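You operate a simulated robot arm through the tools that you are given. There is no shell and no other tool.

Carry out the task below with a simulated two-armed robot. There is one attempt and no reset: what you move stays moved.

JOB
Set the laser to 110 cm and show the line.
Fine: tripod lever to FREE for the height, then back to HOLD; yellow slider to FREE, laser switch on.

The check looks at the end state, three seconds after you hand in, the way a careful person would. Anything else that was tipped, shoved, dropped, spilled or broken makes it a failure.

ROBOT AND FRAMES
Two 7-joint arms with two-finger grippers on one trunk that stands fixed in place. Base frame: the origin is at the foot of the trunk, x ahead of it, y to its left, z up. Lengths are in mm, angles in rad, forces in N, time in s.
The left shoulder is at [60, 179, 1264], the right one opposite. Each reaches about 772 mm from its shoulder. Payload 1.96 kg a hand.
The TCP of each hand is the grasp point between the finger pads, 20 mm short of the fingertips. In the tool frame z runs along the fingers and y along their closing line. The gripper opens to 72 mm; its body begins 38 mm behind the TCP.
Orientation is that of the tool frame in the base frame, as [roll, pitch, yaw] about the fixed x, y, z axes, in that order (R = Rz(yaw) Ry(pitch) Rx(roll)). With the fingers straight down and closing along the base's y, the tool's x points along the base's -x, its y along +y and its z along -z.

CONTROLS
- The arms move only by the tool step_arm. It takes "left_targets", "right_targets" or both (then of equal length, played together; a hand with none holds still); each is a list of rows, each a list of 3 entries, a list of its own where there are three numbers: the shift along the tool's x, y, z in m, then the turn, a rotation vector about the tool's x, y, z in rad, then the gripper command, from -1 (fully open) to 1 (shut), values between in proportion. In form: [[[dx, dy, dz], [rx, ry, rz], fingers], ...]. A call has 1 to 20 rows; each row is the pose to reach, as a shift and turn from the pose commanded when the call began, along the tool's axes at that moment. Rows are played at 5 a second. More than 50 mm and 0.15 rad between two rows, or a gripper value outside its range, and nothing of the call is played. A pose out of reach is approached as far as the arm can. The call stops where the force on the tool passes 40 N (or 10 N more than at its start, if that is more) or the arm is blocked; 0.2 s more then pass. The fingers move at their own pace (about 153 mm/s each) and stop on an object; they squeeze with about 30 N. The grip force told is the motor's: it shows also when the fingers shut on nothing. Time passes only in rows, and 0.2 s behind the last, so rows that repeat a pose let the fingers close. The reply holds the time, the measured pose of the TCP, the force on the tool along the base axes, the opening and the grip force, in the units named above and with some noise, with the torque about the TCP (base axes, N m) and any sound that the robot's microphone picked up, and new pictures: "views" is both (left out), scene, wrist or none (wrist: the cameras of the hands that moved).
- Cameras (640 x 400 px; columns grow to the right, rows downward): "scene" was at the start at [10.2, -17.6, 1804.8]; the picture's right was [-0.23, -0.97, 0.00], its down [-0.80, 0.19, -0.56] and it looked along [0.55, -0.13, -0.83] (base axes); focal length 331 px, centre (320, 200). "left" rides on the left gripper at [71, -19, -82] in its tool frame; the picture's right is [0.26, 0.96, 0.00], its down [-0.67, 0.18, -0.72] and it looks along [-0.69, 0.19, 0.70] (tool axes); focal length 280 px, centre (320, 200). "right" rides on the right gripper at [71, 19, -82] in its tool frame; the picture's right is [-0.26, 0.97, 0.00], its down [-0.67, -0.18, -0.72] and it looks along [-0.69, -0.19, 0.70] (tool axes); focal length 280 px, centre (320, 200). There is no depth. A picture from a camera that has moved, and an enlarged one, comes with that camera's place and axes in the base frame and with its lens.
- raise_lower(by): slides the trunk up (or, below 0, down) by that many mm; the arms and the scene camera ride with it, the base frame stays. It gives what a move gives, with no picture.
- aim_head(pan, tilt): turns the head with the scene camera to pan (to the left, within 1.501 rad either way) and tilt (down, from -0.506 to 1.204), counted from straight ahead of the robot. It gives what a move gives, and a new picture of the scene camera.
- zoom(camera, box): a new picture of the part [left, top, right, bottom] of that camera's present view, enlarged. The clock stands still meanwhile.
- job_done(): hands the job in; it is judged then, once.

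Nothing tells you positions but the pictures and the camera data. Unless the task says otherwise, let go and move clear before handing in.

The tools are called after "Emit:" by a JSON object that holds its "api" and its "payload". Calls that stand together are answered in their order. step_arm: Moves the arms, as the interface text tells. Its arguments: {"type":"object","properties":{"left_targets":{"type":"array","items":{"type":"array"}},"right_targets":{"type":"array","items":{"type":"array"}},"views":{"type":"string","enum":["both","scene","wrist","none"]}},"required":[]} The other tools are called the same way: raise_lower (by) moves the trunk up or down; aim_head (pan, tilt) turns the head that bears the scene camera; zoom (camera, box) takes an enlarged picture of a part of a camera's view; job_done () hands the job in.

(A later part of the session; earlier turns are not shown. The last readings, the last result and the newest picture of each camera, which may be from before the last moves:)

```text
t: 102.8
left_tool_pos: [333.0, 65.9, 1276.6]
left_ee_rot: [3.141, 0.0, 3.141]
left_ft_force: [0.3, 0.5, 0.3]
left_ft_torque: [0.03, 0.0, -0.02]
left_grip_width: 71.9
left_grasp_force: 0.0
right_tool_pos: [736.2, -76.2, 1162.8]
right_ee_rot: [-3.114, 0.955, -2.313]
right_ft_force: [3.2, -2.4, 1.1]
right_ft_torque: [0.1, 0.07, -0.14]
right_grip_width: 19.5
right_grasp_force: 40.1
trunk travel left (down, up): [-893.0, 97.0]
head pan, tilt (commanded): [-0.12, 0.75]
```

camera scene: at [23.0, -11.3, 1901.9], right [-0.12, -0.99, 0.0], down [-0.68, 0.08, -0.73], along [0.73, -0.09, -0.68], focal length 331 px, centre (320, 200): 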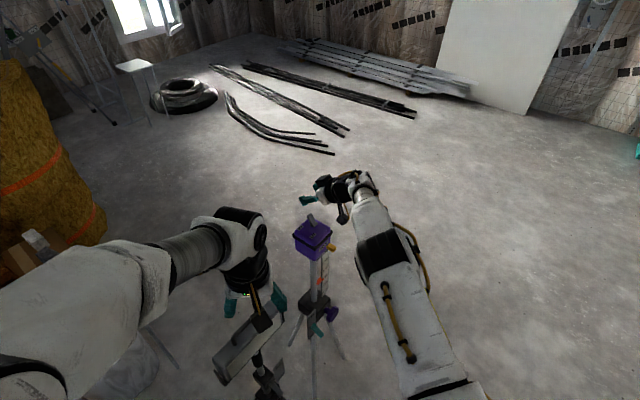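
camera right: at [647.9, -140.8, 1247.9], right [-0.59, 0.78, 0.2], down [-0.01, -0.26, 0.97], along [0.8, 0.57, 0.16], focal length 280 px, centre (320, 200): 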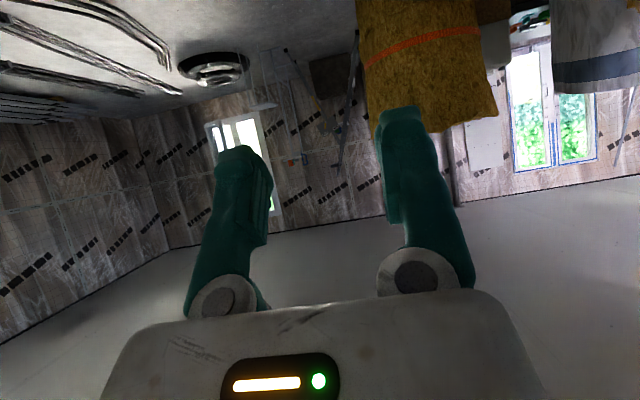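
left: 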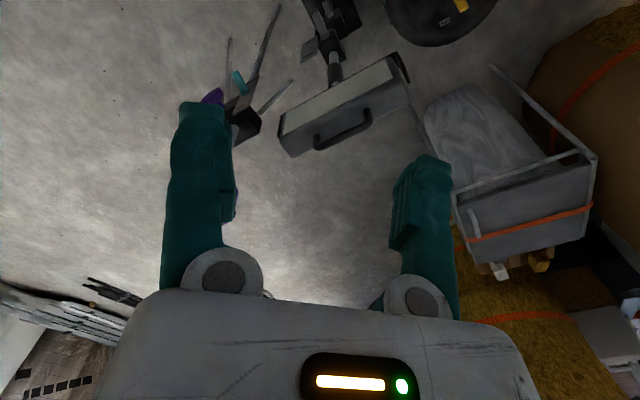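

The grip is all-or-nothing (about 40 N when both pads touch). So instead I'll keep the firm grip and rotate the hand together with the paddle about its pivot, a few degrees at a time.

Emit:
{"api": "step_arm", "payload": {"right_targets": [[[0.0004, 0, -0.0012], [0, -0.0436, 0], 0.49], [[0.0009, 0, -0.0023], [0, -0.0873, 0], 0.49], [[0.0015, 0, -0.0034], [0, -0.1309, 0], 0.49], [[0.0021, 0, -0.0045], [0, -0.1745, 0], 0.49]], "views": "none"}}

Emit:
{"api": "zoom", "payload": {"camera": "scene", "box": [280, 170, 350, 230]}}

Emit:
{"api": "zoom", "payload": {"camera": "right", "box": [160, 0, 480, 200]}}

```text
t: 103.8
left_tool_pos: [333.1, 65.3, 1276.8]
left_ee_rot: [3.141, 0.0, 3.141]
left_ft_force: [0.3, 0.9, 0.0]
left_ft_torque: [-0.02, -0.04, 0.01]
left_grip_width: 72.3
left_grasp_force: 0.0
right_tool_pos: [733.3, -79.9, 1163.2]
right_ee_rot: [-3.104, 1.132, -2.298]
right_ft_force: [-0.7, -0.9, 0.6]
right_ft_torque: [-0.01, -0.01, 0.0]
right_grip_width: 18.5
right_grasp_force: 0.0
trunk travel left (down, up): [-893.0, 97.0]
head pan, tilt (commanded): [-0.12, 0.75]
```

```text
6.67 times, centred on (315, 200) of scene
camera zoom: at [23.1, -11.6, 1804.9], right [-0.12, -0.99, 0.0], down [-0.68, 0.08, -0.73], along [0.73, -0.09, -0.68], focal length 2205 px, centre (353, 200)
```

zoom: 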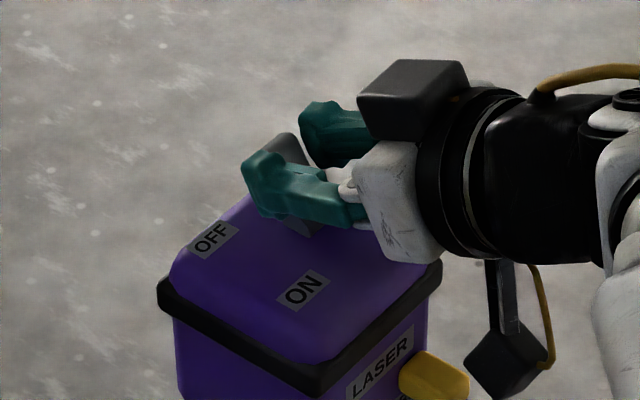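

```text
2.00 times, centred on (320, 100) of right
camera zoom: at [648.2, -143.0, 1133.1], right [-0.62, 0.75, 0.22], down [-0.13, -0.38, 0.92], along [0.77, 0.54, 0.33], focal length 561 px, centre (320, 400)
```

zoom: 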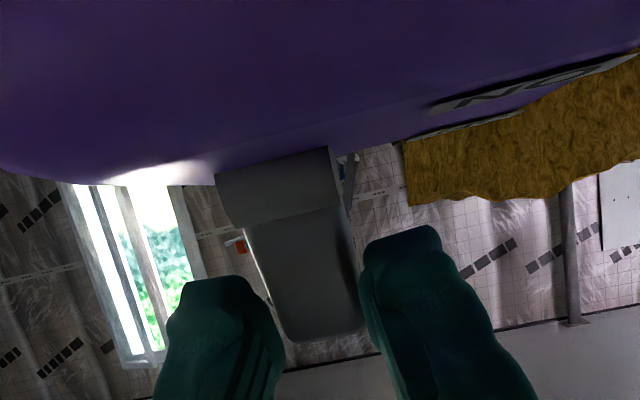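

The fingers slipped rather than turning the paddle, and it is still at OFF. I'll look closely at how the pads sit on it.

Emit:
{"api": "zoom", "payload": {"camera": "right", "box": [230, 60, 390, 200]}}

Emit:
{"api": "zoom", "payload": {"camera": "scene", "box": [295, 175, 335, 215]}}

```text
2.86 times, centred on (310, 130) of right
camera zoom: at [648.2, -143.0, 1133.1], right [-0.62, 0.75, 0.22], down [-0.13, -0.38, 0.92], along [0.77, 0.54, 0.33], focal length 801 px, centre (349, 400)
```

zoom: 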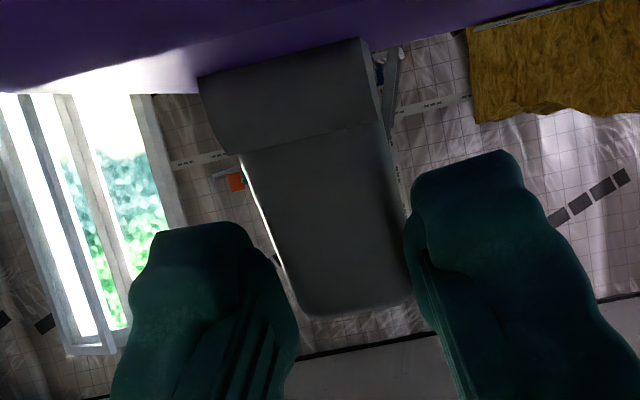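

```text
10.00 times, centred on (315, 195) of scene
camera zoom: at [23.1, -11.6, 1804.9], right [-0.12, -0.99, 0.0], down [-0.68, 0.08, -0.73], along [0.73, -0.09, -0.68], focal length 3307 px, centre (370, 250)
```

zoom: 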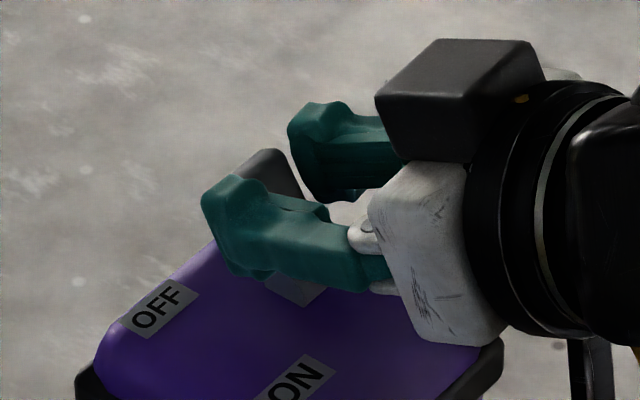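

The pads only had the very end of the paddle, so they slipped off. I'll open a little, move 16 mm further in so the pads hold the paddle squarely, and grip again.

Emit:
{"api": "step_arm", "payload": {"right_targets": [[[0, 0, 0], [0, 0, 0], 0.2], [[0, -0.0005, 0.004], [0, 0, 0], 0.2], [[0, -0.001, 0.008], [0, 0, 0], 0.2], [[0, -0.001, 0.012], [0, 0, 0], 0.2], [[0, -0.001, 0.016], [0, 0, 0], 0.2], [[0, -0.001, 0.016], [0, 0, 0], 0.2]], "views": "none"}}

Emit:
{"api": "zoom", "payload": {"camera": "right", "box": [230, 60, 390, 200]}}

Emit:
{"api": "zoom", "payload": {"camera": "scene", "box": [295, 175, 335, 215]}}

```text
t: 105.2
left_tool_pos: [333.1, 66.6, 1278.1]
left_ee_rot: [3.14, 0.001, -3.141]
left_ft_force: [1.0, 1.4, -0.7]
left_ft_torque: [-0.06, 0.0, 0.02]
left_grip_width: 72.2
left_grasp_force: 0.0
right_tool_pos: [742.9, -70.4, 1154.9]
right_ee_rot: [-3.103, 1.129, -2.3]
right_ft_force: [0.2, -0.3, -0.5]
right_ft_torque: [0.02, -0.05, 0.01]
right_grip_width: 28.8
right_grasp_force: 0.0
trunk travel left (down, up): [-893.0, 97.0]
head pan, tilt (commanded): [-0.12, 0.75]
```

```text
2.86 times, centred on (310, 130) of right
camera zoom: at [658.6, -133.3, 1126.5], right [-0.62, 0.75, 0.22], down [-0.13, -0.38, 0.92], along [0.77, 0.54, 0.33], focal length 801 px, centre (349, 400)
```

zoom: 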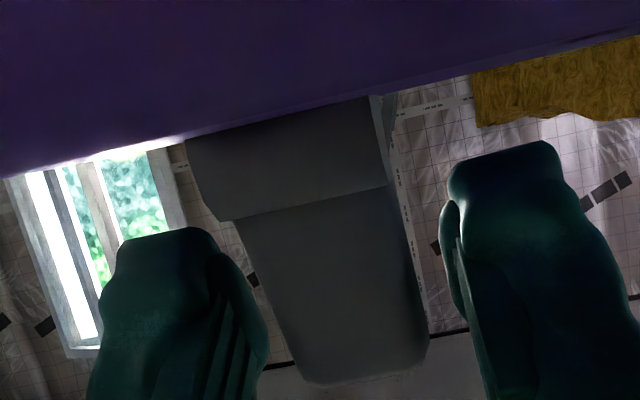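

```text
10.00 times, centred on (315, 195) of scene
camera zoom: at [23.0, -11.3, 1804.9], right [-0.12, -0.99, 0.0], down [-0.68, 0.08, -0.73], along [0.73, -0.09, -0.68], focal length 3307 px, centre (370, 250)
```

zoom: 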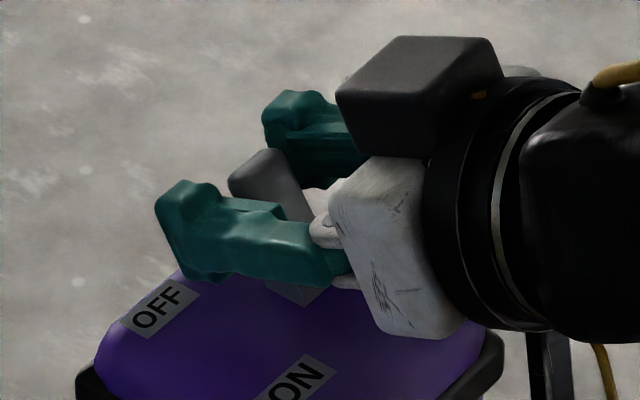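

Emit:
{"api": "step_arm", "payload": {"right_targets": [[[0, -0.0016, 0], [0, 0, 0], 0.3], [[0, -0.0016, 0], [0, 0, 0], 0.38], [[0, -0.0016, 0], [0, 0, 0], 0.43], [[0, -0.0016, 0], [0, 0, 0], 0.46], [[0, -0.0016, 0], [0, 0, 0], 0.48], [[0, -0.0016, 0], [0, 0, 0], 0.48]], "views": "none"}}

Emit:
{"api": "zoom", "payload": {"camera": "right", "box": [230, 60, 390, 200]}}

```text
t: 106.6
left_tool_pos: [334.8, 67.8, 1277.6]
left_ee_rot: [3.141, 0.001, -3.141]
left_ft_force: [-0.4, 0.0, 0.0]
left_ft_torque: [0.03, 0.03, -0.01]
left_grip_width: 72.0
left_grasp_force: 0.0
right_tool_pos: [745.3, -70.5, 1155.9]
right_ee_rot: [-3.102, 1.128, -2.3]
right_ft_force: [-3.2, 3.9, -2.2]
right_ft_torque: [-0.02, 0.01, 0.04]
right_grip_width: 22.3
right_grasp_force: 2.6
trunk travel left (down, up): [-893.0, 97.0]
head pan, tilt (commanded): [-0.12, 0.75]
```

```text
2.86 times, centred on (310, 130) of right
camera zoom: at [659.6, -133.5, 1126.6], right [-0.62, 0.75, 0.22], down [-0.13, -0.38, 0.92], along [0.77, 0.54, 0.33], focal length 801 px, centre (349, 400)
```

zoom: 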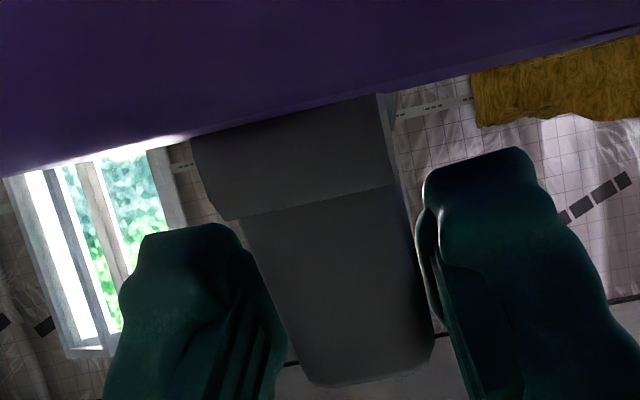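

Emit:
{"api": "step_arm", "payload": {"right_targets": [[[0, 0.0007, 0], [0, 0, 0], 0.46], [[0, 0.0014, 0], [0, 0, 0], 0.46], [[0, 0.0014, 0], [0, 0, 0], 0.48], [[0, 0.0014, 0], [0, 0, 0], 0.49], [[0, 0.0014, 0], [0, 0, 0], 0.49]], "views": "none"}}

```text
t: 107.8
left_tool_pos: [333.0, 66.8, 1277.6]
left_ee_rot: [-3.141, 0.0, -3.141]
left_ft_force: [0.0, 0.1, 1.0]
left_ft_torque: [-0.01, 0.01, -0.03]
left_grip_width: 72.1
left_grasp_force: 0.0
right_tool_pos: [743.8, -70.2, 1155.9]
right_ee_rot: [-3.101, 1.129, -2.3]
right_ft_force: [-1.8, 3.0, -2.5]
right_ft_torque: [0.03, 0.03, 0.01]
right_grip_width: 20.9
right_grasp_force: 1.2
trunk travel left (down, up): [-893.0, 97.0]
head pan, tilt (commanded): [-0.12, 0.75]
```

Emit:
{"api": "step_arm", "payload": {"right_targets": [[[0, 0.0008, 0], [0, 0, 0], 0.48], [[0, 0.0008, 0], [0, 0, 0], 0.49], [[0, 0.0008, 0], [0, 0, 0], 0.5], [[0, 0.0008, 0], [0, 0, 0], 0.5]], "views": "none"}}

Emit:
{"api": "zoom", "payload": {"camera": "scene", "box": [280, 170, 350, 230]}}

```text
t: 108.8
left_tool_pos: [333.2, 67.1, 1277.2]
left_ee_rot: [-3.141, 0.001, -3.14]
left_ft_force: [0.6, -0.5, 0.1]
left_ft_torque: [0.0, 0.02, 0.0]
left_grip_width: 71.9
left_grasp_force: 0.1
right_tool_pos: [743.0, -68.9, 1156.1]
right_ee_rot: [-3.102, 1.13, -2.302]
right_ft_force: [0.5, 2.4, 0.2]
right_ft_torque: [0.12, 0.07, -0.02]
right_grip_width: 19.0
right_grasp_force: 39.9
trunk travel left (down, up): [-893.0, 97.0]
head pan, tilt (commanded): [-0.12, 0.75]
```

```text
6.67 times, centred on (315, 200) of scene
camera zoom: at [22.9, -10.6, 1804.9], right [-0.12, -0.99, 0.0], down [-0.68, 0.08, -0.73], along [0.73, -0.09, -0.68], focal length 2205 px, centre (353, 200)
```

zoom: 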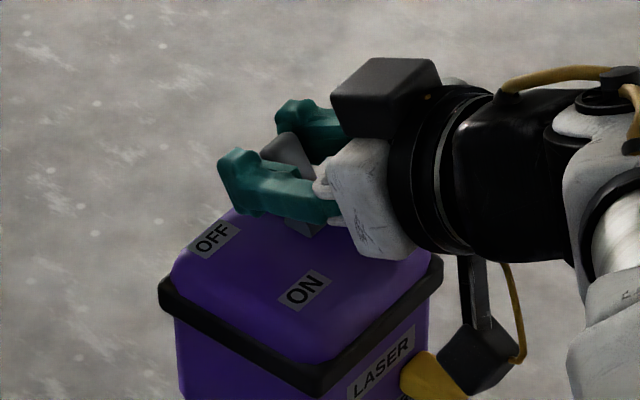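

Now the pads hold the paddle firmly at mid-height (19.0 mm, side force small). I'll rotate the hand with the paddle about its pivot.

Emit:
{"api": "step_arm", "payload": {"right_targets": [[[-0.0002, 0, -0.0013], [0, -0.0436, 0], 0.5], [[-0.0004, 0, -0.0027], [0, -0.0873, 0], 0.5], [[-0.0005, 0, -0.004], [0, -0.1309, 0], 0.5]], "views": "none"}}

Emit:
{"api": "zoom", "payload": {"camera": "scene", "box": [280, 170, 350, 230]}}

Emit:
{"api": "zoom", "payload": {"camera": "right", "box": [230, 60, 390, 200]}}

```text
t: 109.6
left_tool_pos: [334.2, 66.1, 1277.2]
left_ee_rot: [-3.141, -0.001, -3.141]
left_ft_force: [-0.1, 0.9, 1.1]
left_ft_torque: [-0.04, 0.0, 0.02]
left_grip_width: 72.2
left_grasp_force: 0.1
right_tool_pos: [741.5, -72.7, 1156.3]
right_ee_rot: [-3.093, 1.259, -2.286]
right_ft_force: [-5.4, 1.7, -8.5]
right_ft_torque: [-0.02, 0.19, -0.05]
right_grip_width: 19.1
right_grasp_force: 40.2
trunk travel left (down, up): [-893.0, 97.0]
head pan, tilt (commanded): [-0.12, 0.75]
```

```text
6.67 times, centred on (315, 200) of scene
camera zoom: at [23.0, -11.2, 1804.7], right [-0.12, -0.99, 0.0], down [-0.68, 0.08, -0.73], along [0.73, -0.09, -0.68], focal length 2205 px, centre (353, 200)
```

zoom: 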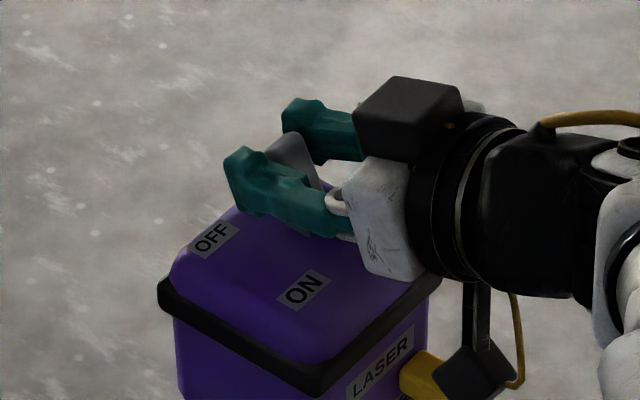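

```text
2.86 times, centred on (310, 130) of right
camera zoom: at [659.1, -132.2, 1114.2], right [-0.64, 0.73, 0.23], down [-0.21, -0.46, 0.86], along [0.74, 0.51, 0.45], focal length 801 px, centre (349, 400)
```

zoom: 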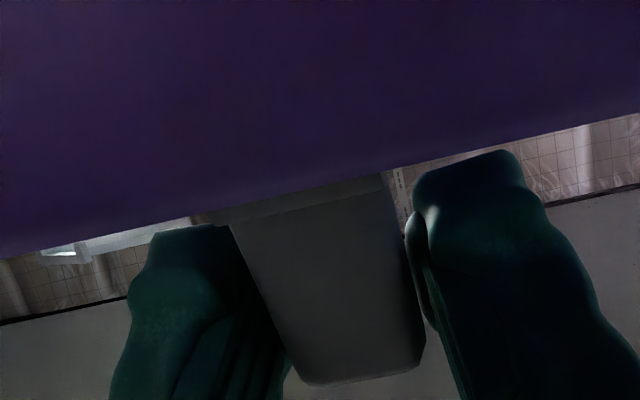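

Emit:
{"api": "step_arm", "payload": {"right_targets": [[[0.0001, 0, -0.0013], [0, -0.0436, 0], 0.5], [[0.0002, 0, -0.0027], [0, -0.0873, 0], 0.5], [[0.0004, 0, -0.0041], [0, -0.1309, 0], 0.5]], "views": "none"}}

Emit:
{"api": "zoom", "payload": {"camera": "scene", "box": [280, 170, 350, 230]}}

Emit:
{"api": "zoom", "payload": {"camera": "right", "box": [230, 60, 390, 200]}}

```text
t: 110.4
left_tool_pos: [333.5, 66.8, 1277.4]
left_ee_rot: [-3.141, -0.001, 3.142]
left_ft_force: [-0.8, 1.0, 0.6]
left_ft_torque: [-0.03, -0.01, -0.02]
left_grip_width: 72.2
left_grasp_force: 0.1
right_tool_pos: [738.4, -75.5, 1158.3]
right_ee_rot: [-3.055, 1.389, -2.251]
right_ft_force: [-10.3, 0.2, -15.3]
right_ft_torque: [-0.09, 0.26, 0.07]
right_grip_width: 19.0
right_grasp_force: 40.0
trunk travel left (down, up): [-893.0, 97.0]
head pan, tilt (commanded): [-0.12, 0.75]
```

```text
6.67 times, centred on (315, 200) of scene
camera zoom: at [23.1, -11.9, 1804.7], right [-0.12, -0.99, 0.0], down [-0.68, 0.08, -0.73], along [0.73, -0.09, -0.68], focal length 2205 px, centre (353, 200)
```

zoom: 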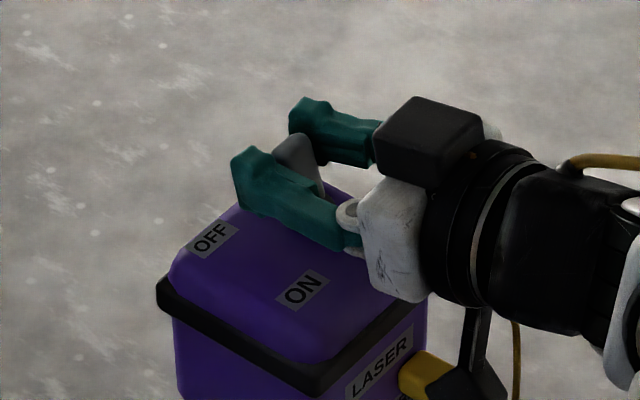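

```text
2.86 times, centred on (310, 130) of right
camera zoom: at [661.0, -130.5, 1102.3], right [-0.67, 0.7, 0.24], down [-0.28, -0.54, 0.79], along [0.69, 0.46, 0.56], focal length 801 px, centre (349, 400)
```

zoom: 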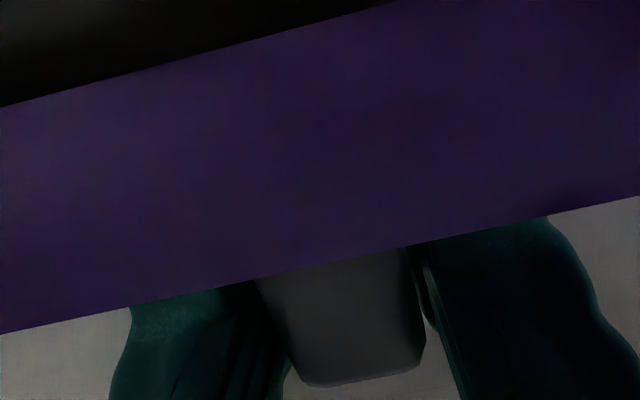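

The paddle is turning with the hand now (about 12°); the force is mostly radial tension. I'll ease toward the pivot a little, then release and see whether the paddle stays where it is.

Emit:
{"api": "step_arm", "payload": {"right_targets": [[[0.0014, 0, -0.0003], [0, 0, 0], 0.5], [[0.0014, 0, -0.0003], [0, 0, 0], 0.4], [[0.0014, 0, -0.0003], [0, 0, 0], 0.25], [[0.0014, 0, -0.0003], [0, 0, 0], 0.25]], "views": "none"}}

Emit:
{"api": "zoom", "payload": {"camera": "scene", "box": [280, 170, 350, 230]}}

Emit:
{"api": "zoom", "payload": {"camera": "right", "box": [230, 60, 390, 200]}}

```text
t: 111.4
left_tool_pos: [332.5, 66.0, 1278.8]
left_ee_rot: [3.141, -0.001, 3.141]
left_ft_force: [-1.0, 0.3, -0.4]
left_ft_torque: [0.0, -0.03, -0.01]
left_grip_width: 71.9
left_grasp_force: 0.2
right_tool_pos: [738.5, -75.3, 1157.9]
right_ee_rot: [-3.046, 1.391, -2.243]
right_ft_force: [0.7, 0.8, -0.8]
right_ft_torque: [0.03, 0.0, -0.01]
right_grip_width: 27.0
right_grasp_force: 0.1
trunk travel left (down, up): [-893.0, 97.0]
head pan, tilt (commanded): [-0.12, 0.75]
```

```text
6.67 times, centred on (315, 200) of scene
camera zoom: at [23.1, -11.1, 1804.9], right [-0.12, -0.99, 0.0], down [-0.68, 0.08, -0.73], along [0.73, -0.09, -0.68], focal length 2205 px, centre (353, 200)
```

zoom: 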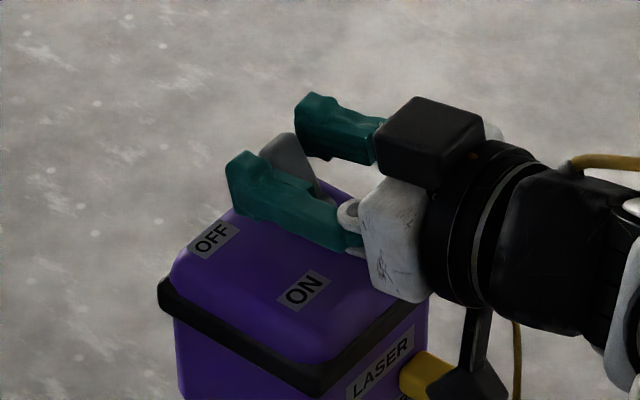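

```text
2.86 times, centred on (310, 130) of right
camera zoom: at [661.4, -130.4, 1102.2], right [-0.67, 0.7, 0.24], down [-0.28, -0.54, 0.79], along [0.69, 0.46, 0.56], focal length 801 px, centre (349, 400)
```

zoom: 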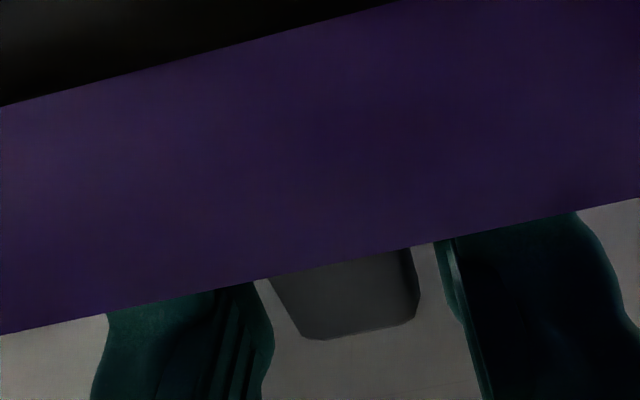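

Released, the paddle sprang back to OFF: it is a sprung two-position switch, so it must be carried past its middle in one motion. I'll tilt the hand down to 35° around the paddle again and regrip, to have more rotation available.

Emit:
{"api": "step_arm", "payload": {"right_targets": [[[-0.0003, 0, 0.0016], [0, 0.086, 0], 0.25], [[-0.0006, 0, 0.0033], [0, 0.172, 0], 0.25], [[-0.001, 0, 0.0049], [0, 0.258, 0], 0.25], [[-0.0013, 0, 0.0066], [0, 0.344, 0], 0.25], [[-0.0016, 0, 0.0082], [0, 0.43, 0], 0.25], [[-0.0016, 0, 0.0082], [0, 0.43, 0], 0.25]], "views": "none"}}

Emit:
{"api": "zoom", "payload": {"camera": "right", "box": [230, 60, 390, 200]}}

Emit:
{"api": "zoom", "payload": {"camera": "scene", "box": [295, 175, 335, 215]}}

```text
t: 112.8
left_tool_pos: [333.7, 66.1, 1278.0]
left_ee_rot: [3.141, 0.001, -3.14]
left_ft_force: [0.1, 0.0, -0.2]
left_ft_torque: [0.01, -0.01, -0.02]
left_grip_width: 72.0
left_grasp_force: 0.2
right_tool_pos: [744.7, -70.2, 1157.3]
right_ee_rot: [-3.112, 0.96, -2.311]
right_ft_force: [-0.7, -0.5, 0.2]
right_ft_torque: [0.03, 0.01, -0.02]
right_grip_width: 27.0
right_grasp_force: 0.0
trunk travel left (down, up): [-893.0, 97.0]
head pan, tilt (commanded): [-0.12, 0.75]
```

```text
2.86 times, centred on (310, 130) of right
camera zoom: at [656.5, -135.0, 1146.1], right [-0.6, 0.78, 0.2], down [-0.02, -0.26, 0.97], along [0.8, 0.57, 0.17], focal length 801 px, centre (349, 400)
```

zoom: 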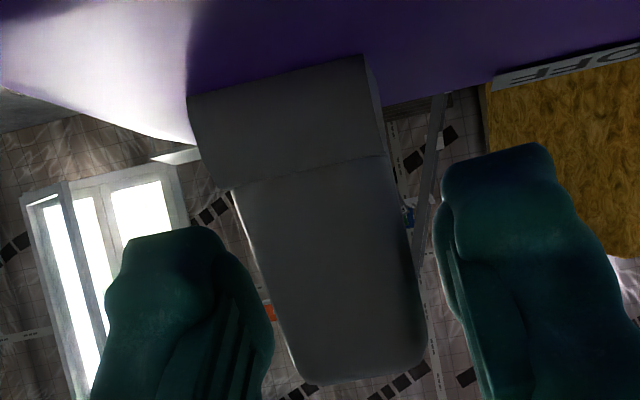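

```text
10.00 times, centred on (315, 195) of scene
camera zoom: at [23.0, -11.4, 1804.9], right [-0.12, -0.99, 0.0], down [-0.68, 0.08, -0.73], along [0.73, -0.09, -0.68], focal length 3307 px, centre (370, 250)
```

zoom: 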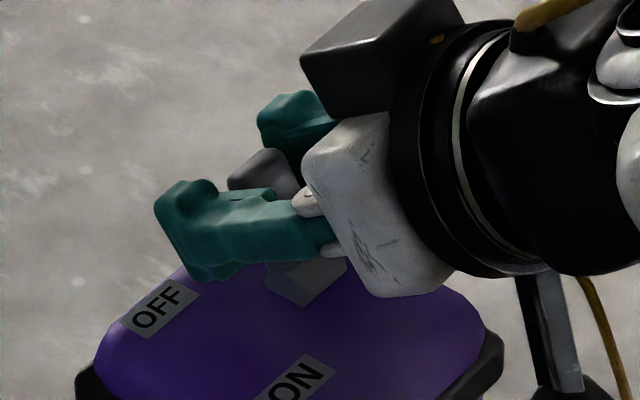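

Emit:
{"api": "step_arm", "payload": {"right_targets": [[[0, 0, 0], [0, 0, 0], 0.38], [[0, 0, 0], [0, 0, 0], 0.44], [[0, 0, 0], [0, 0, 0], 0.47], [[0, 0, 0], [0, 0, 0], 0.47]], "views": "none"}}

```text
t: 113.8
left_tool_pos: [333.0, 66.7, 1278.1]
left_ee_rot: [3.14, 0.002, -3.141]
left_ft_force: [0.3, -1.0, -0.2]
left_ft_torque: [0.03, 0.02, -0.02]
left_grip_width: 72.3
left_grasp_force: 0.0
right_tool_pos: [742.6, -69.5, 1157.7]
right_ee_rot: [-3.112, 0.963, -2.311]
right_ft_force: [-1.9, 1.6, -1.1]
right_ft_torque: [0.0, 0.03, -0.01]
right_grip_width: 20.2
right_grasp_force: 1.2
trunk travel left (down, up): [-893.0, 97.0]
head pan, tilt (commanded): [-0.12, 0.75]
```

Emit:
{"api": "step_arm", "payload": {"right_targets": [[[0, 0.0005, 0], [0, 0, 0], 0.48], [[0, 0.0005, 0], [0, 0, 0], 0.5], [[0, 0.0005, 0], [0, 0, 0], 0.52], [[0, 0.0005, 0], [0, 0, 0], 0.52]], "views": "none"}}

```text
t: 114.8
left_tool_pos: [334.2, 66.5, 1276.9]
left_ee_rot: [-3.142, 0.0, 3.142]
left_ft_force: [-0.5, -0.1, 0.2]
left_ft_torque: [-0.03, 0.03, -0.01]
left_grip_width: 71.8
left_grasp_force: 0.1
right_tool_pos: [744.4, -69.4, 1158.1]
right_ee_rot: [-3.113, 0.963, -2.314]
right_ft_force: [2.1, 0.9, 1.1]
right_ft_torque: [0.21, 0.13, -0.09]
right_grip_width: 18.9
right_grasp_force: 39.9
trunk travel left (down, up): [-893.0, 97.0]
head pan, tilt (commanded): [-0.12, 0.75]
```

Emit:
{"api": "step_arm", "payload": {"right_targets": [[[0.0007, 0, -0.0029], [0, -0.0873, 0], 0.52], [[0.0015, 0, -0.0057], [0, -0.1745, 0], 0.52], [[0.0027, 0, -0.0084], [0, -0.2618, 0], 0.52], [[0.004, 0, -0.0111], [0, -0.3491, 0], 0.52]], "views": "none"}}

Emit:
{"api": "zoom", "payload": {"camera": "scene", "box": [280, 170, 350, 230]}}

Emit:
{"api": "zoom", "payload": {"camera": "right", "box": [230, 60, 390, 200]}}

```text
t: 115.8
left_tool_pos: [335.3, 67.2, 1277.3]
left_ee_rot: [-3.141, -0.004, -3.141]
left_ft_force: [0.7, -0.4, 0.2]
left_ft_torque: [-0.01, 0.05, -0.02]
left_grip_width: 72.2
left_grasp_force: 0.2
right_tool_pos: [737.2, -77.0, 1159.6]
right_ee_rot: [-3.081, 1.309, -2.276]
right_ft_force: [2.7, 2.8, -8.0]
right_ft_torque: [0.13, -0.03, 0.04]
right_grip_width: 19.1
right_grasp_force: 40.3
trunk travel left (down, up): [-893.0, 97.0]
head pan, tilt (commanded): [-0.12, 0.75]
```

```text
6.67 times, centred on (315, 200) of scene
camera zoom: at [25.4, -10.7, 1804.8], right [-0.12, -0.99, 0.0], down [-0.68, 0.08, -0.73], along [0.73, -0.09, -0.68], focal length 2205 px, centre (353, 200)
```

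zoom: 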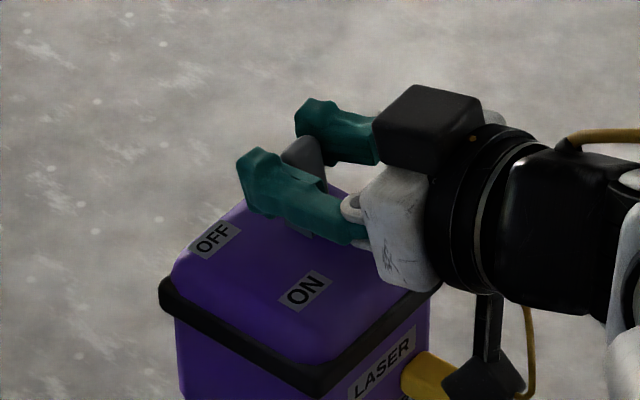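

```text
2.86 times, centred on (310, 130) of right
camera zoom: at [656.1, -135.2, 1112.1], right [-0.65, 0.72, 0.24], down [-0.23, -0.49, 0.84], along [0.72, 0.49, 0.49], focal length 801 px, centre (349, 400)
```

zoom: 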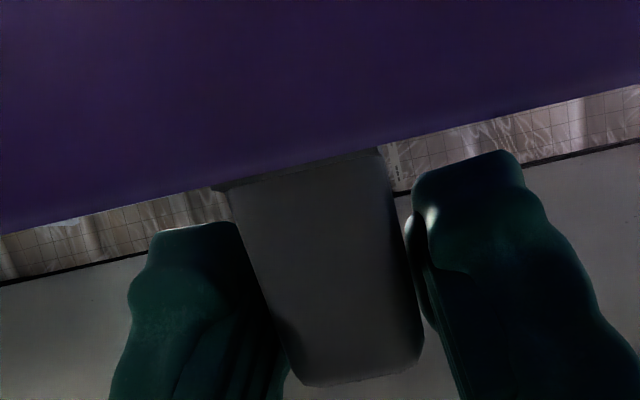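

The paddle is following the hand rigidly, now about 20° up from OFF. I'll carry on: rotate 10° more, then draw it on past the middle.

Emit:
{"api": "step_arm", "payload": {"right_targets": [[[0.0012, 0, -0.0028], [0, -0.0873, 0], 0.52], [[0.002, 0, -0.0056], [0, -0.1745, 0], 0.52], [[0.0026, 0, -0.007], [0, -0.1745, 0], 0.52], [[0.0031, 0, -0.0084], [0, -0.1745, 0], 0.52]], "views": "none"}}

Emit:
{"api": "zoom", "payload": {"camera": "scene", "box": [280, 170, 350, 230]}}

Emit:
{"api": "zoom", "payload": {"camera": "right", "box": [230, 60, 390, 200]}}

```text
t: 116.8
left_tool_pos: [336.7, 69.4, 1276.8]
left_ee_rot: [-3.14, -0.003, -3.14]
left_ft_force: [-0.1, 0.3, -0.6]
left_ft_torque: [0.02, -0.03, 0.01]
left_grip_width: 72.0
left_grasp_force: 0.0
right_tool_pos: [731.7, -80.3, 1158.9]
right_ee_rot: [-2.957, 1.483, -2.15]
right_ft_force: [8.8, 12.1, -7.3]
right_ft_torque: [0.34, -0.27, 0.05]
right_grip_width: 19.1
right_grasp_force: 40.1
trunk travel left (down, up): [-893.0, 97.0]
head pan, tilt (commanded): [-0.12, 0.75]
```

```text
6.67 times, centred on (315, 200) of scene
camera zoom: at [27.6, -7.6, 1804.8], right [-0.12, -0.99, 0.0], down [-0.68, 0.08, -0.73], along [0.72, -0.09, -0.68], focal length 2205 px, centre (353, 200)
```

zoom: 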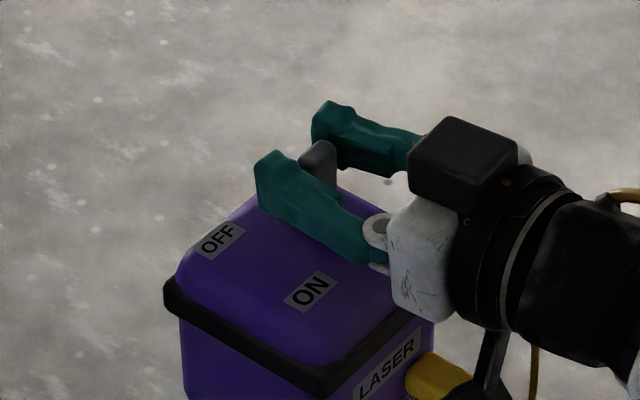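

```text
2.86 times, centred on (310, 130) of right
camera zoom: at [659.1, -132.6, 1095.6], right [-0.69, 0.69, 0.25], down [-0.33, -0.59, 0.74], along [0.65, 0.42, 0.63], focal length 801 px, centre (349, 400)
```

zoom: 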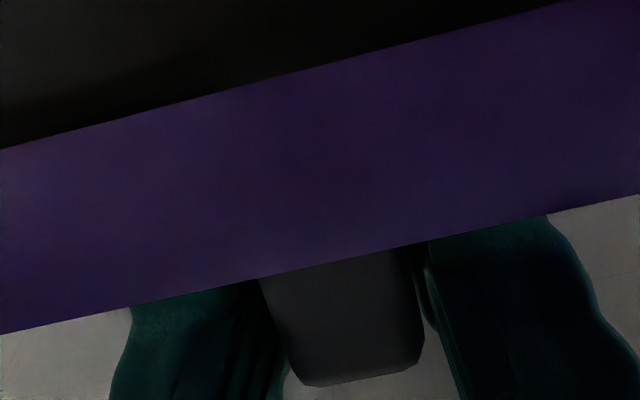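

The paddle is nearly upright now, with about 15 N on the hand. I'll draw it a few millimetres further past the middle.

Emit:
{"api": "step_arm", "payload": {"right_targets": [[[0.0004, 0, -0.002], [0, 0, 0], 0.52], [[0.0009, 0, -0.0039], [0, 0, 0], 0.52], [[0.0014, 0, -0.0059], [0, 0, 0], 0.52]], "views": "none"}}

Emit:
{"api": "zoom", "payload": {"camera": "scene", "box": [280, 170, 350, 230]}}

Emit:
{"api": "zoom", "payload": {"camera": "right", "box": [230, 60, 390, 200]}}

```text
t: 117.6
left_tool_pos: [335.0, 67.6, 1276.2]
left_ee_rot: [-3.139, -0.002, 3.141]
left_ft_force: [-1.2, -0.9, 0.0]
left_ft_torque: [0.05, -0.01, 0.0]
left_grip_width: 72.1
left_grasp_force: 0.1
right_tool_pos: [727.6, -86.6, 1156.7]
right_ee_rot: [-2.941, 1.481, -2.139]
right_ft_force: [13.6, 15.9, 2.4]
right_ft_torque: [0.61, -0.41, -0.1]
right_grip_width: 19.9
right_grasp_force: 39.6
trunk travel left (down, up): [-893.0, 97.0]
head pan, tilt (commanded): [-0.12, 0.75]
```

```text
6.67 times, centred on (315, 200) of scene
camera zoom: at [25.6, -7.8, 1805.0], right [-0.12, -0.99, 0.0], down [-0.68, 0.08, -0.73], along [0.72, -0.09, -0.68], focal length 2205 px, centre (353, 200)
```

zoom: 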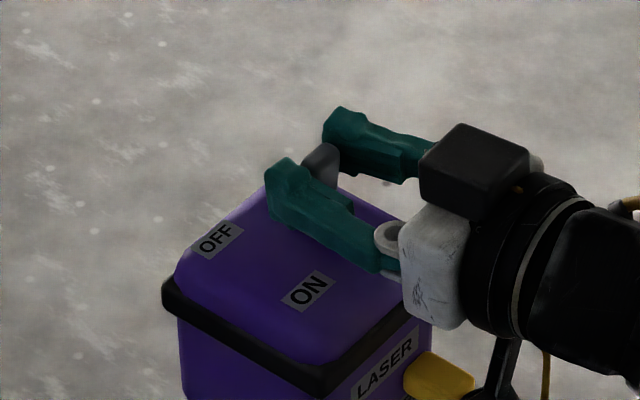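

```text
2.86 times, centred on (310, 130) of right
camera zoom: at [654.1, -137.6, 1095.2], right [-0.68, 0.69, 0.24], down [-0.33, -0.59, 0.74], along [0.65, 0.42, 0.63], focal length 801 px, centre (349, 400)
```

zoom: 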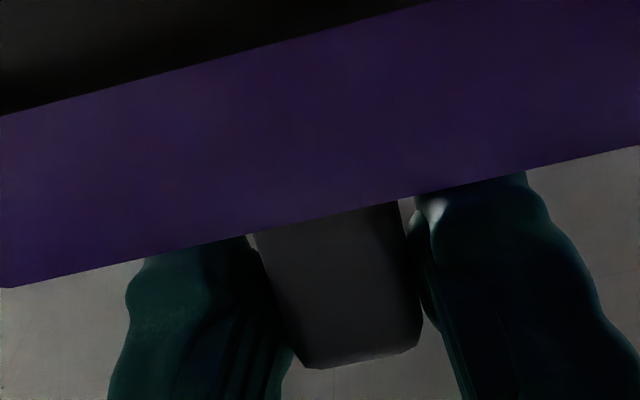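

The paddle is about upright but slid a bit between the pads. I'll rotate the hand a further 8° with it, now that the palm is clear of the head's edge.

Emit:
{"api": "step_arm", "payload": {"right_targets": [[[0.0004, 0, -0.001], [0, -0.035, 0], 0.54], [[0.0009, 0, -0.0019], [0, -0.07, 0], 0.54], [[0.0013, 0, -0.0029], [0, -0.105, 0], 0.54], [[0.0018, 0, -0.0038], [0, -0.14, 0], 0.54]], "views": "none"}}

Emit:
{"api": "zoom", "payload": {"camera": "scene", "box": [280, 170, 350, 230]}}

Emit:
{"api": "zoom", "payload": {"camera": "right", "box": [230, 60, 390, 200]}}

```text
t: 118.6
left_tool_pos: [335.1, 67.8, 1277.1]
left_ee_rot: [-3.141, 0.0, 3.141]
left_ft_force: [-0.1, -0.3, -0.5]
left_ft_torque: [0.02, 0.02, -0.02]
left_grip_width: 72.2
left_grasp_force: 0.0
right_tool_pos: [724.2, -89.0, 1156.0]
right_ee_rot: [-0.312, 1.515, 0.494]
right_ft_force: [10.9, 11.3, 3.3]
right_ft_torque: [0.45, -0.32, -0.03]
right_grip_width: 19.5
right_grasp_force: 40.2
trunk travel left (down, up): [-893.0, 97.0]
head pan, tilt (commanded): [-0.12, 0.75]
```

```text
6.67 times, centred on (315, 200) of scene
camera zoom: at [25.7, -8.1, 1804.9], right [-0.12, -0.99, 0.0], down [-0.68, 0.08, -0.73], along [0.72, -0.09, -0.68], focal length 2205 px, centre (353, 200)
```

zoom: 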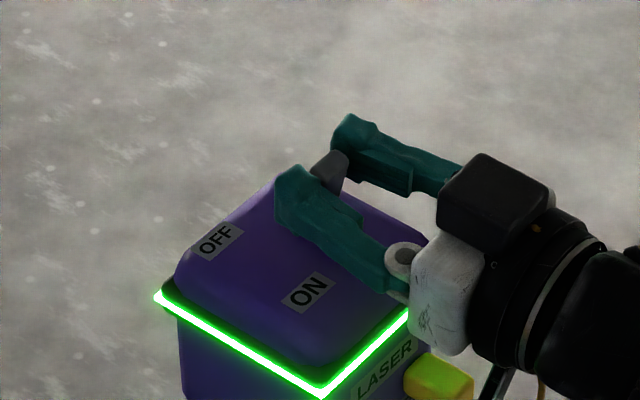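

```text
2.86 times, centred on (310, 130) of right
camera zoom: at [657.8, -133.9, 1080.8], right [-0.71, 0.66, 0.25], down [-0.39, -0.66, 0.64], along [0.58, 0.36, 0.73], focal length 801 px, centre (349, 400)
```

zoom: 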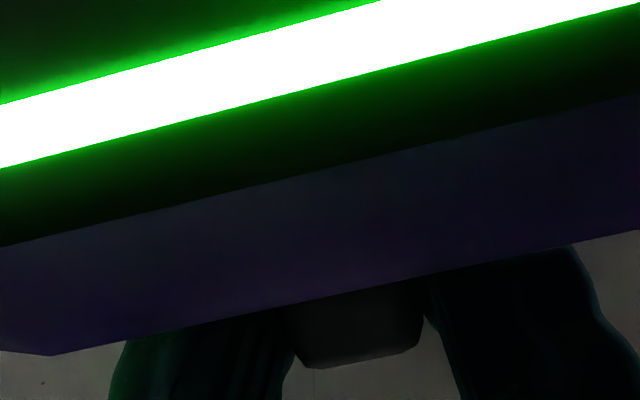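

The laser's green line has come on: the switch is past its middle. I'll draw it slightly further, then open the fingers and let it snap to ON.

Emit:
{"api": "step_arm", "payload": {"right_targets": [[[0.0004, 0, -0.0015], [0, 0, 0], 0.54], [[0.0008, 0, -0.003], [0, 0, 0], 0.54], [[0.0008, 0, -0.003], [0, 0, 0], 0.3], [[0.0008, 0, -0.003], [0, 0, 0], 0.1], [[0.0008, 0, -0.003], [0, 0, 0], 0.1]], "views": "none"}}

Emit:
{"api": "zoom", "payload": {"camera": "scene", "box": [280, 170, 350, 230]}}

Emit:
{"api": "zoom", "payload": {"camera": "right", "box": [160, 0, 480, 200]}}

```text
t: 119.8
left_tool_pos: [332.4, 66.0, 1276.2]
left_ee_rot: [-3.141, 0.001, 3.141]
left_ft_force: [-0.7, -0.7, 0.4]
left_ft_torque: [0.02, 0.01, -0.02]
left_grip_width: 72.0
left_grasp_force: 0.1
right_tool_pos: [720.0, -94.5, 1156.2]
right_ee_rot: [-0.291, 1.514, 0.515]
right_ft_force: [-1.2, -0.3, 0.6]
right_ft_torque: [-0.02, 0.02, -0.01]
right_grip_width: 32.5
right_grasp_force: 0.0
trunk travel left (down, up): [-893.0, 97.0]
head pan, tilt (commanded): [-0.12, 0.75]
```

```text
6.67 times, centred on (315, 200) of scene
camera zoom: at [22.3, -12.0, 1804.9], right [-0.12, -0.99, 0.0], down [-0.68, 0.08, -0.73], along [0.73, -0.09, -0.68], focal length 2205 px, centre (353, 200)
```

zoom: 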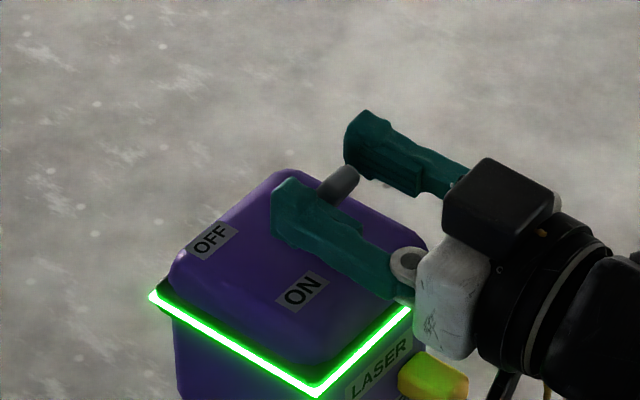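

```text
2.00 times, centred on (320, 100) of right
camera zoom: at [653.5, -138.2, 1081.1], right [-0.71, 0.66, 0.25], down [-0.4, -0.66, 0.64], along [0.58, 0.35, 0.73], focal length 561 px, centre (320, 400)
```

zoom: 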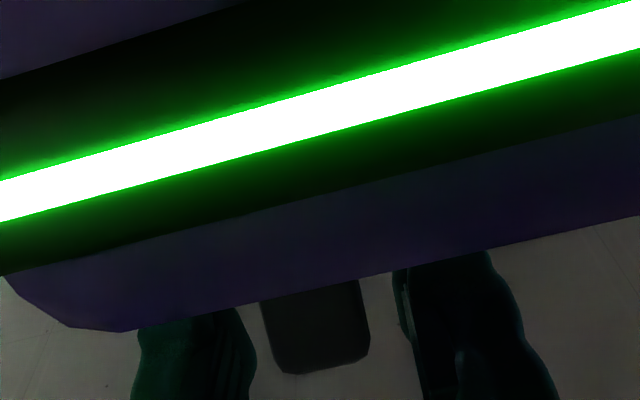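

The switch has snapped to ON and stays lit. I'll withdraw the open hand straight back, away from the head.

Emit:
{"api": "step_arm", "payload": {"right_targets": [[[-0.001, 0, -0.01], [0, 0, 0], 0.1], [[-0.003, 0, -0.025], [0, 0, 0], 0.1], [[-0.005, 0, -0.045], [0, 0, 0], 0.1], [[-0.007, 0, -0.07], [0, 0, 0], 0.1], [[-0.01, 0, -0.1], [0, 0, 0], 0.1], [[-0.012, 0, -0.13], [0, 0, 0], 0.1], [[-0.014, 0, -0.16], [0, 0, 0], 0.1], [[-0.014, 0, -0.16], [0, 0, 0], 0.1]], "views": "both"}}

Emit:
{"api": "zoom", "payload": {"camera": "scene", "box": [270, 160, 370, 250]}}

```text
t: 121.6
left_tool_pos: [333.1, 66.7, 1276.3]
left_ee_rot: [-3.142, 0.0, -3.14]
left_ft_force: [-0.6, 0.9, 0.6]
left_ft_torque: [0.0, -0.03, -0.04]
left_grip_width: 72.1
left_grasp_force: 0.1
right_tool_pos: [608.0, -209.2, 1161.9]
right_ee_rot: [-0.3, 1.514, 0.507]
right_ft_force: [-0.3, 0.7, 0.3]
right_ft_torque: [-0.01, -0.03, 0.01]
right_grip_width: 32.6
right_grasp_force: 0.1
trunk travel left (down, up): [-893.0, 97.0]
head pan, tilt (commanded): [-0.12, 0.75]
camera scene: at [23.3, -10.9, 1804.9], right [-0.12, -0.99, 0.0], down [-0.68, 0.08, -0.73], along [0.73, -0.09, -0.68], focal length 331 px, centre (320, 200)
camera right: at [541.0, -254.2, 1085.9], right [-0.71, 0.66, 0.25], down [-0.4, -0.66, 0.64], along [0.58, 0.36, 0.73], focal length 280 px, centre (320, 200)
```

scene: 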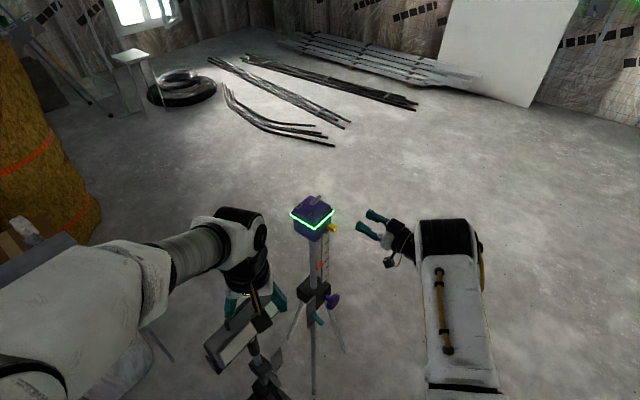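
right: 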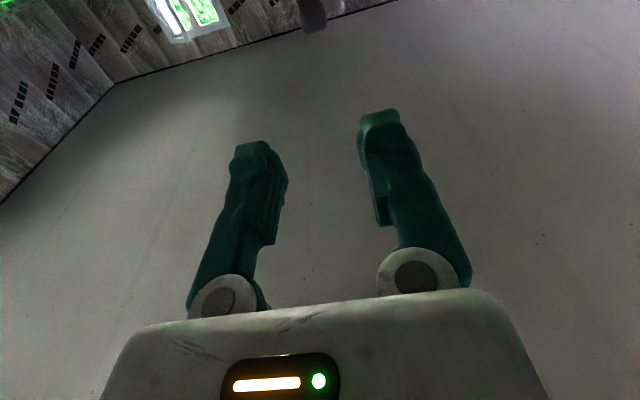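

```text
4.44 times, centred on (320, 205) of scene
camera zoom: at [23.3, -10.9, 1804.9], right [-0.12, -0.99, 0.0], down [-0.68, 0.08, -0.73], along [0.73, -0.09, -0.68], focal length 1470 px, centre (320, 178)
```

zoom: 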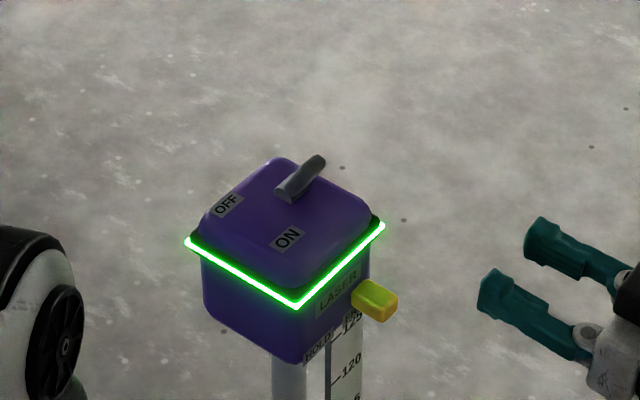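

The laser line is lit, the paddle leans to ON and the slider is at FREE. I'll retract the right hand and lower the trunk for one last level look at the scale and lever.

Emit:
{"api": "step_arm", "payload": {"right_targets": [[[-0.0021, 0.0079, -0.0145], [0, 0.083, 0], -0.5], [[-0.0043, 0.0158, -0.029], [0, 0.166, 0], -1], [[-0.0064, 0.0237, -0.0435], [0, 0.249, 0], -1], [[-0.0085, 0.0316, -0.058], [0, 0.332, 0], -1], [[-0.0107, 0.0395, -0.0725], [0, 0.415, 0], -1], [[-0.0128, 0.0474, -0.087], [0, 0.498, 0], -1], [[-0.0149, 0.0553, -0.1015], [0, 0.581, 0], -1], [[-0.017, 0.0632, -0.116], [0, 0.664, 0], -1], [[-0.0192, 0.0711, -0.1305], [0, 0.747, 0], -1], [[-0.0213, 0.079, -0.145], [0, 0.83, 0], -1], [[-0.0213, 0.079, -0.145], [0, 0.83, 0], -1]], "views": "none"}}

Emit:
{"api": "raise_lower", "payload": {"by": -330}}

Emit:
{"api": "zoom", "payload": {"camera": "right", "box": [0, 0, 640, 400]}}

```text
t: 124.0
left_tool_pos: [333.5, 65.2, 1277.8]
left_ee_rot: [-3.14, -0.001, -3.142]
left_ft_force: [0.0, 0.1, -0.4]
left_ft_torque: [-0.01, -0.02, 0.02]
left_grip_width: 72.0
left_grasp_force: 0.0
right_tool_pos: [450.5, -259.1, 1174.8]
right_ee_rot: [-3.12, 0.794, -2.318]
right_ft_force: [0.6, 0.1, 1.3]
right_ft_torque: [-0.02, 0.01, 0.01]
right_grip_width: 72.3
right_grasp_force: 0.0
trunk travel left (down, up): [-893.0, 97.0]
head pan, tilt (commanded): [-0.12, 0.75]
```

```text
t: 127.2
left_tool_pos: [333.6, 66.0, 947.5]
left_ee_rot: [3.14, 0.0, 3.142]
left_ft_force: [0.6, -0.3, 0.0]
left_ft_torque: [-0.02, 0.03, 0.01]
left_grip_width: 72.1
left_grasp_force: 0.0
right_tool_pos: [451.2, -258.6, 843.9]
right_ee_rot: [-3.119, 0.794, -2.317]
right_ft_force: [-0.6, -0.5, -0.7]
right_ft_torque: [-0.01, -0.02, 0.01]
right_grip_width: 71.9
right_grasp_force: 0.0
trunk travel left (down, up): [-563.0, 427.0]
head pan, tilt (commanded): [-0.12, 0.75]
```

```text
1.00 times, centred on (320, 200) of right (not enlarged: the box is as wide or as high as the picture)
camera zoom: at [362.8, -324.3, 851.1], right [-0.57, 0.8, 0.17], down [0.09, -0.14, 0.99], along [0.81, 0.58, 0.01], focal length 280 px, centre (320, 200)
```

zoom: 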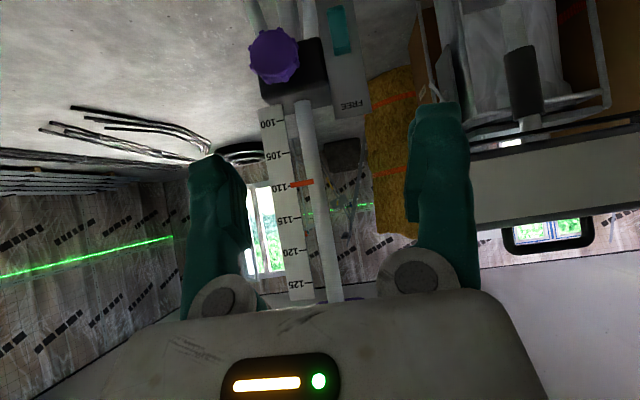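

The green laser line is visible on the wall. I'll check the pointer and the lever closely.

Emit:
{"api": "zoom", "payload": {"camera": "right", "box": [260, 155, 340, 210]}}

Emit:
{"api": "zoom", "payload": {"camera": "right", "box": [280, 168, 320, 198]}}

Emit:
{"api": "zoom", "payload": {"camera": "right", "box": [240, 0, 400, 120]}}

Emit:
{"api": "aim_head", "payload": {"pan": -0.12, "tilt": 0.65}}

Emit:
{"api": "zoom", "payload": {"camera": "scene", "box": [260, 100, 370, 260]}}

```text
7.27 times, centred on (300, 182) of right
camera zoom: at [362.8, -324.3, 851.1], right [-0.57, 0.8, 0.17], down [0.09, -0.14, 0.99], along [0.81, 0.58, 0.01], focal length 2039 px, centre (466, 327)
```

zoom: 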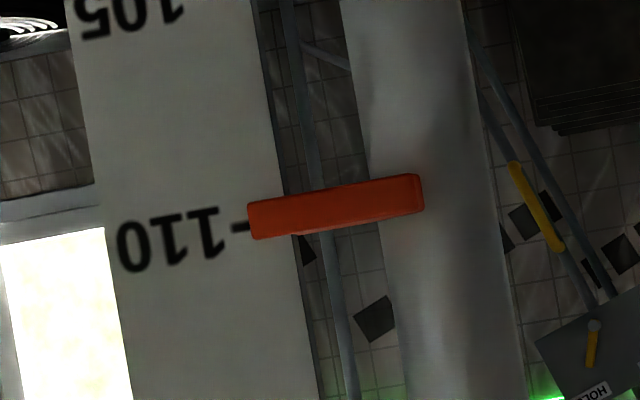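

```text
13.33 times, centred on (300, 183) of right
camera zoom: at [362.8, -324.3, 851.1], right [-0.57, 0.8, 0.17], down [0.09, -0.14, 0.99], along [0.81, 0.58, 0.01], focal length 3738 px, centre (587, 427)
```

zoom: 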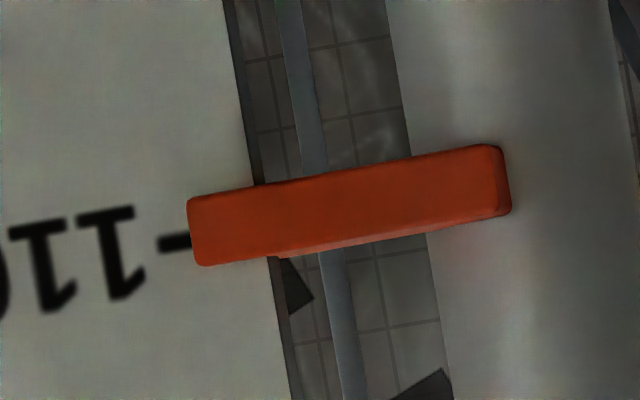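

```text
3.33 times, centred on (320, 60) of right
camera zoom: at [362.8, -324.3, 851.1], right [-0.57, 0.8, 0.17], down [0.09, -0.14, 0.99], along [0.81, 0.58, 0.01], focal length 935 px, centre (320, 667)
```

zoom: 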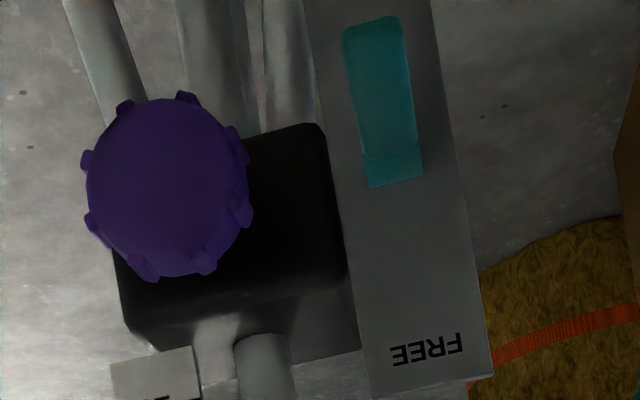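

```text
t: 127.9
left_tool_pos: [333.8, 66.8, 947.1]
left_ee_rot: [3.141, -0.001, -3.14]
left_ft_force: [0.0, 0.0, 0.5]
left_ft_torque: [0.01, -0.02, 0.0]
left_grip_width: 71.9
left_grasp_force: 0.1
right_tool_pos: [451.0, -258.9, 845.1]
right_ee_rot: [-3.118, 0.796, -2.318]
right_ft_force: [0.5, 0.2, -0.3]
right_ft_torque: [0.0, 0.0, 0.02]
right_grip_width: 71.8
right_grasp_force: 0.0
trunk travel left (down, up): [-563.0, 427.0]
head pan, tilt (commanded): [-0.12, 0.649]
camera scene: at [26.8, -11.8, 1483.4], right [-0.12, -0.99, 0.0], down [-0.6, 0.07, -0.8], along [0.79, -0.1, -0.6], focal length 331 px, centre (320, 200)
```

scene: 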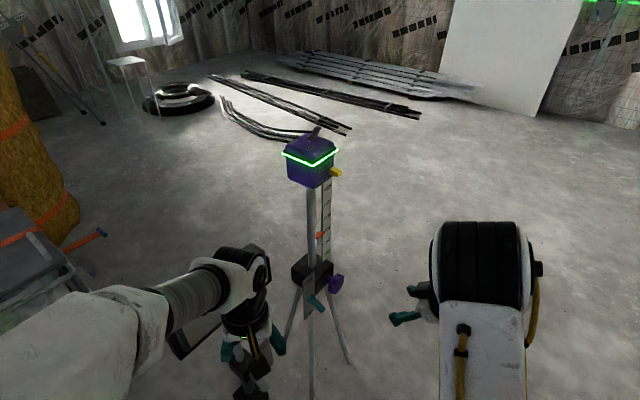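

```text
2.50 times, centred on (315, 180) of scene
camera zoom: at [26.8, -11.8, 1483.4], right [-0.12, -0.99, 0.0], down [-0.6, 0.07, -0.8], along [0.79, -0.1, -0.6], focal length 827 px, centre (332, 250)
```

zoom: 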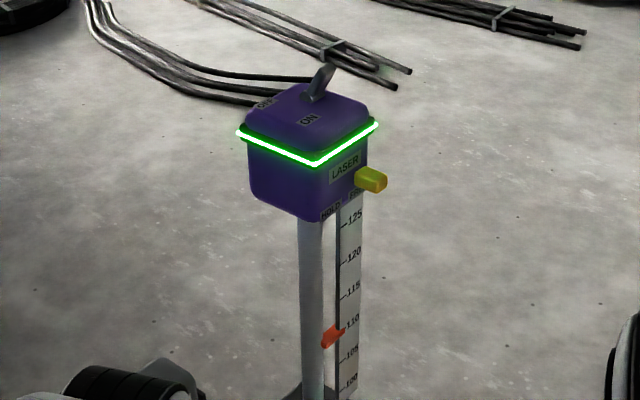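

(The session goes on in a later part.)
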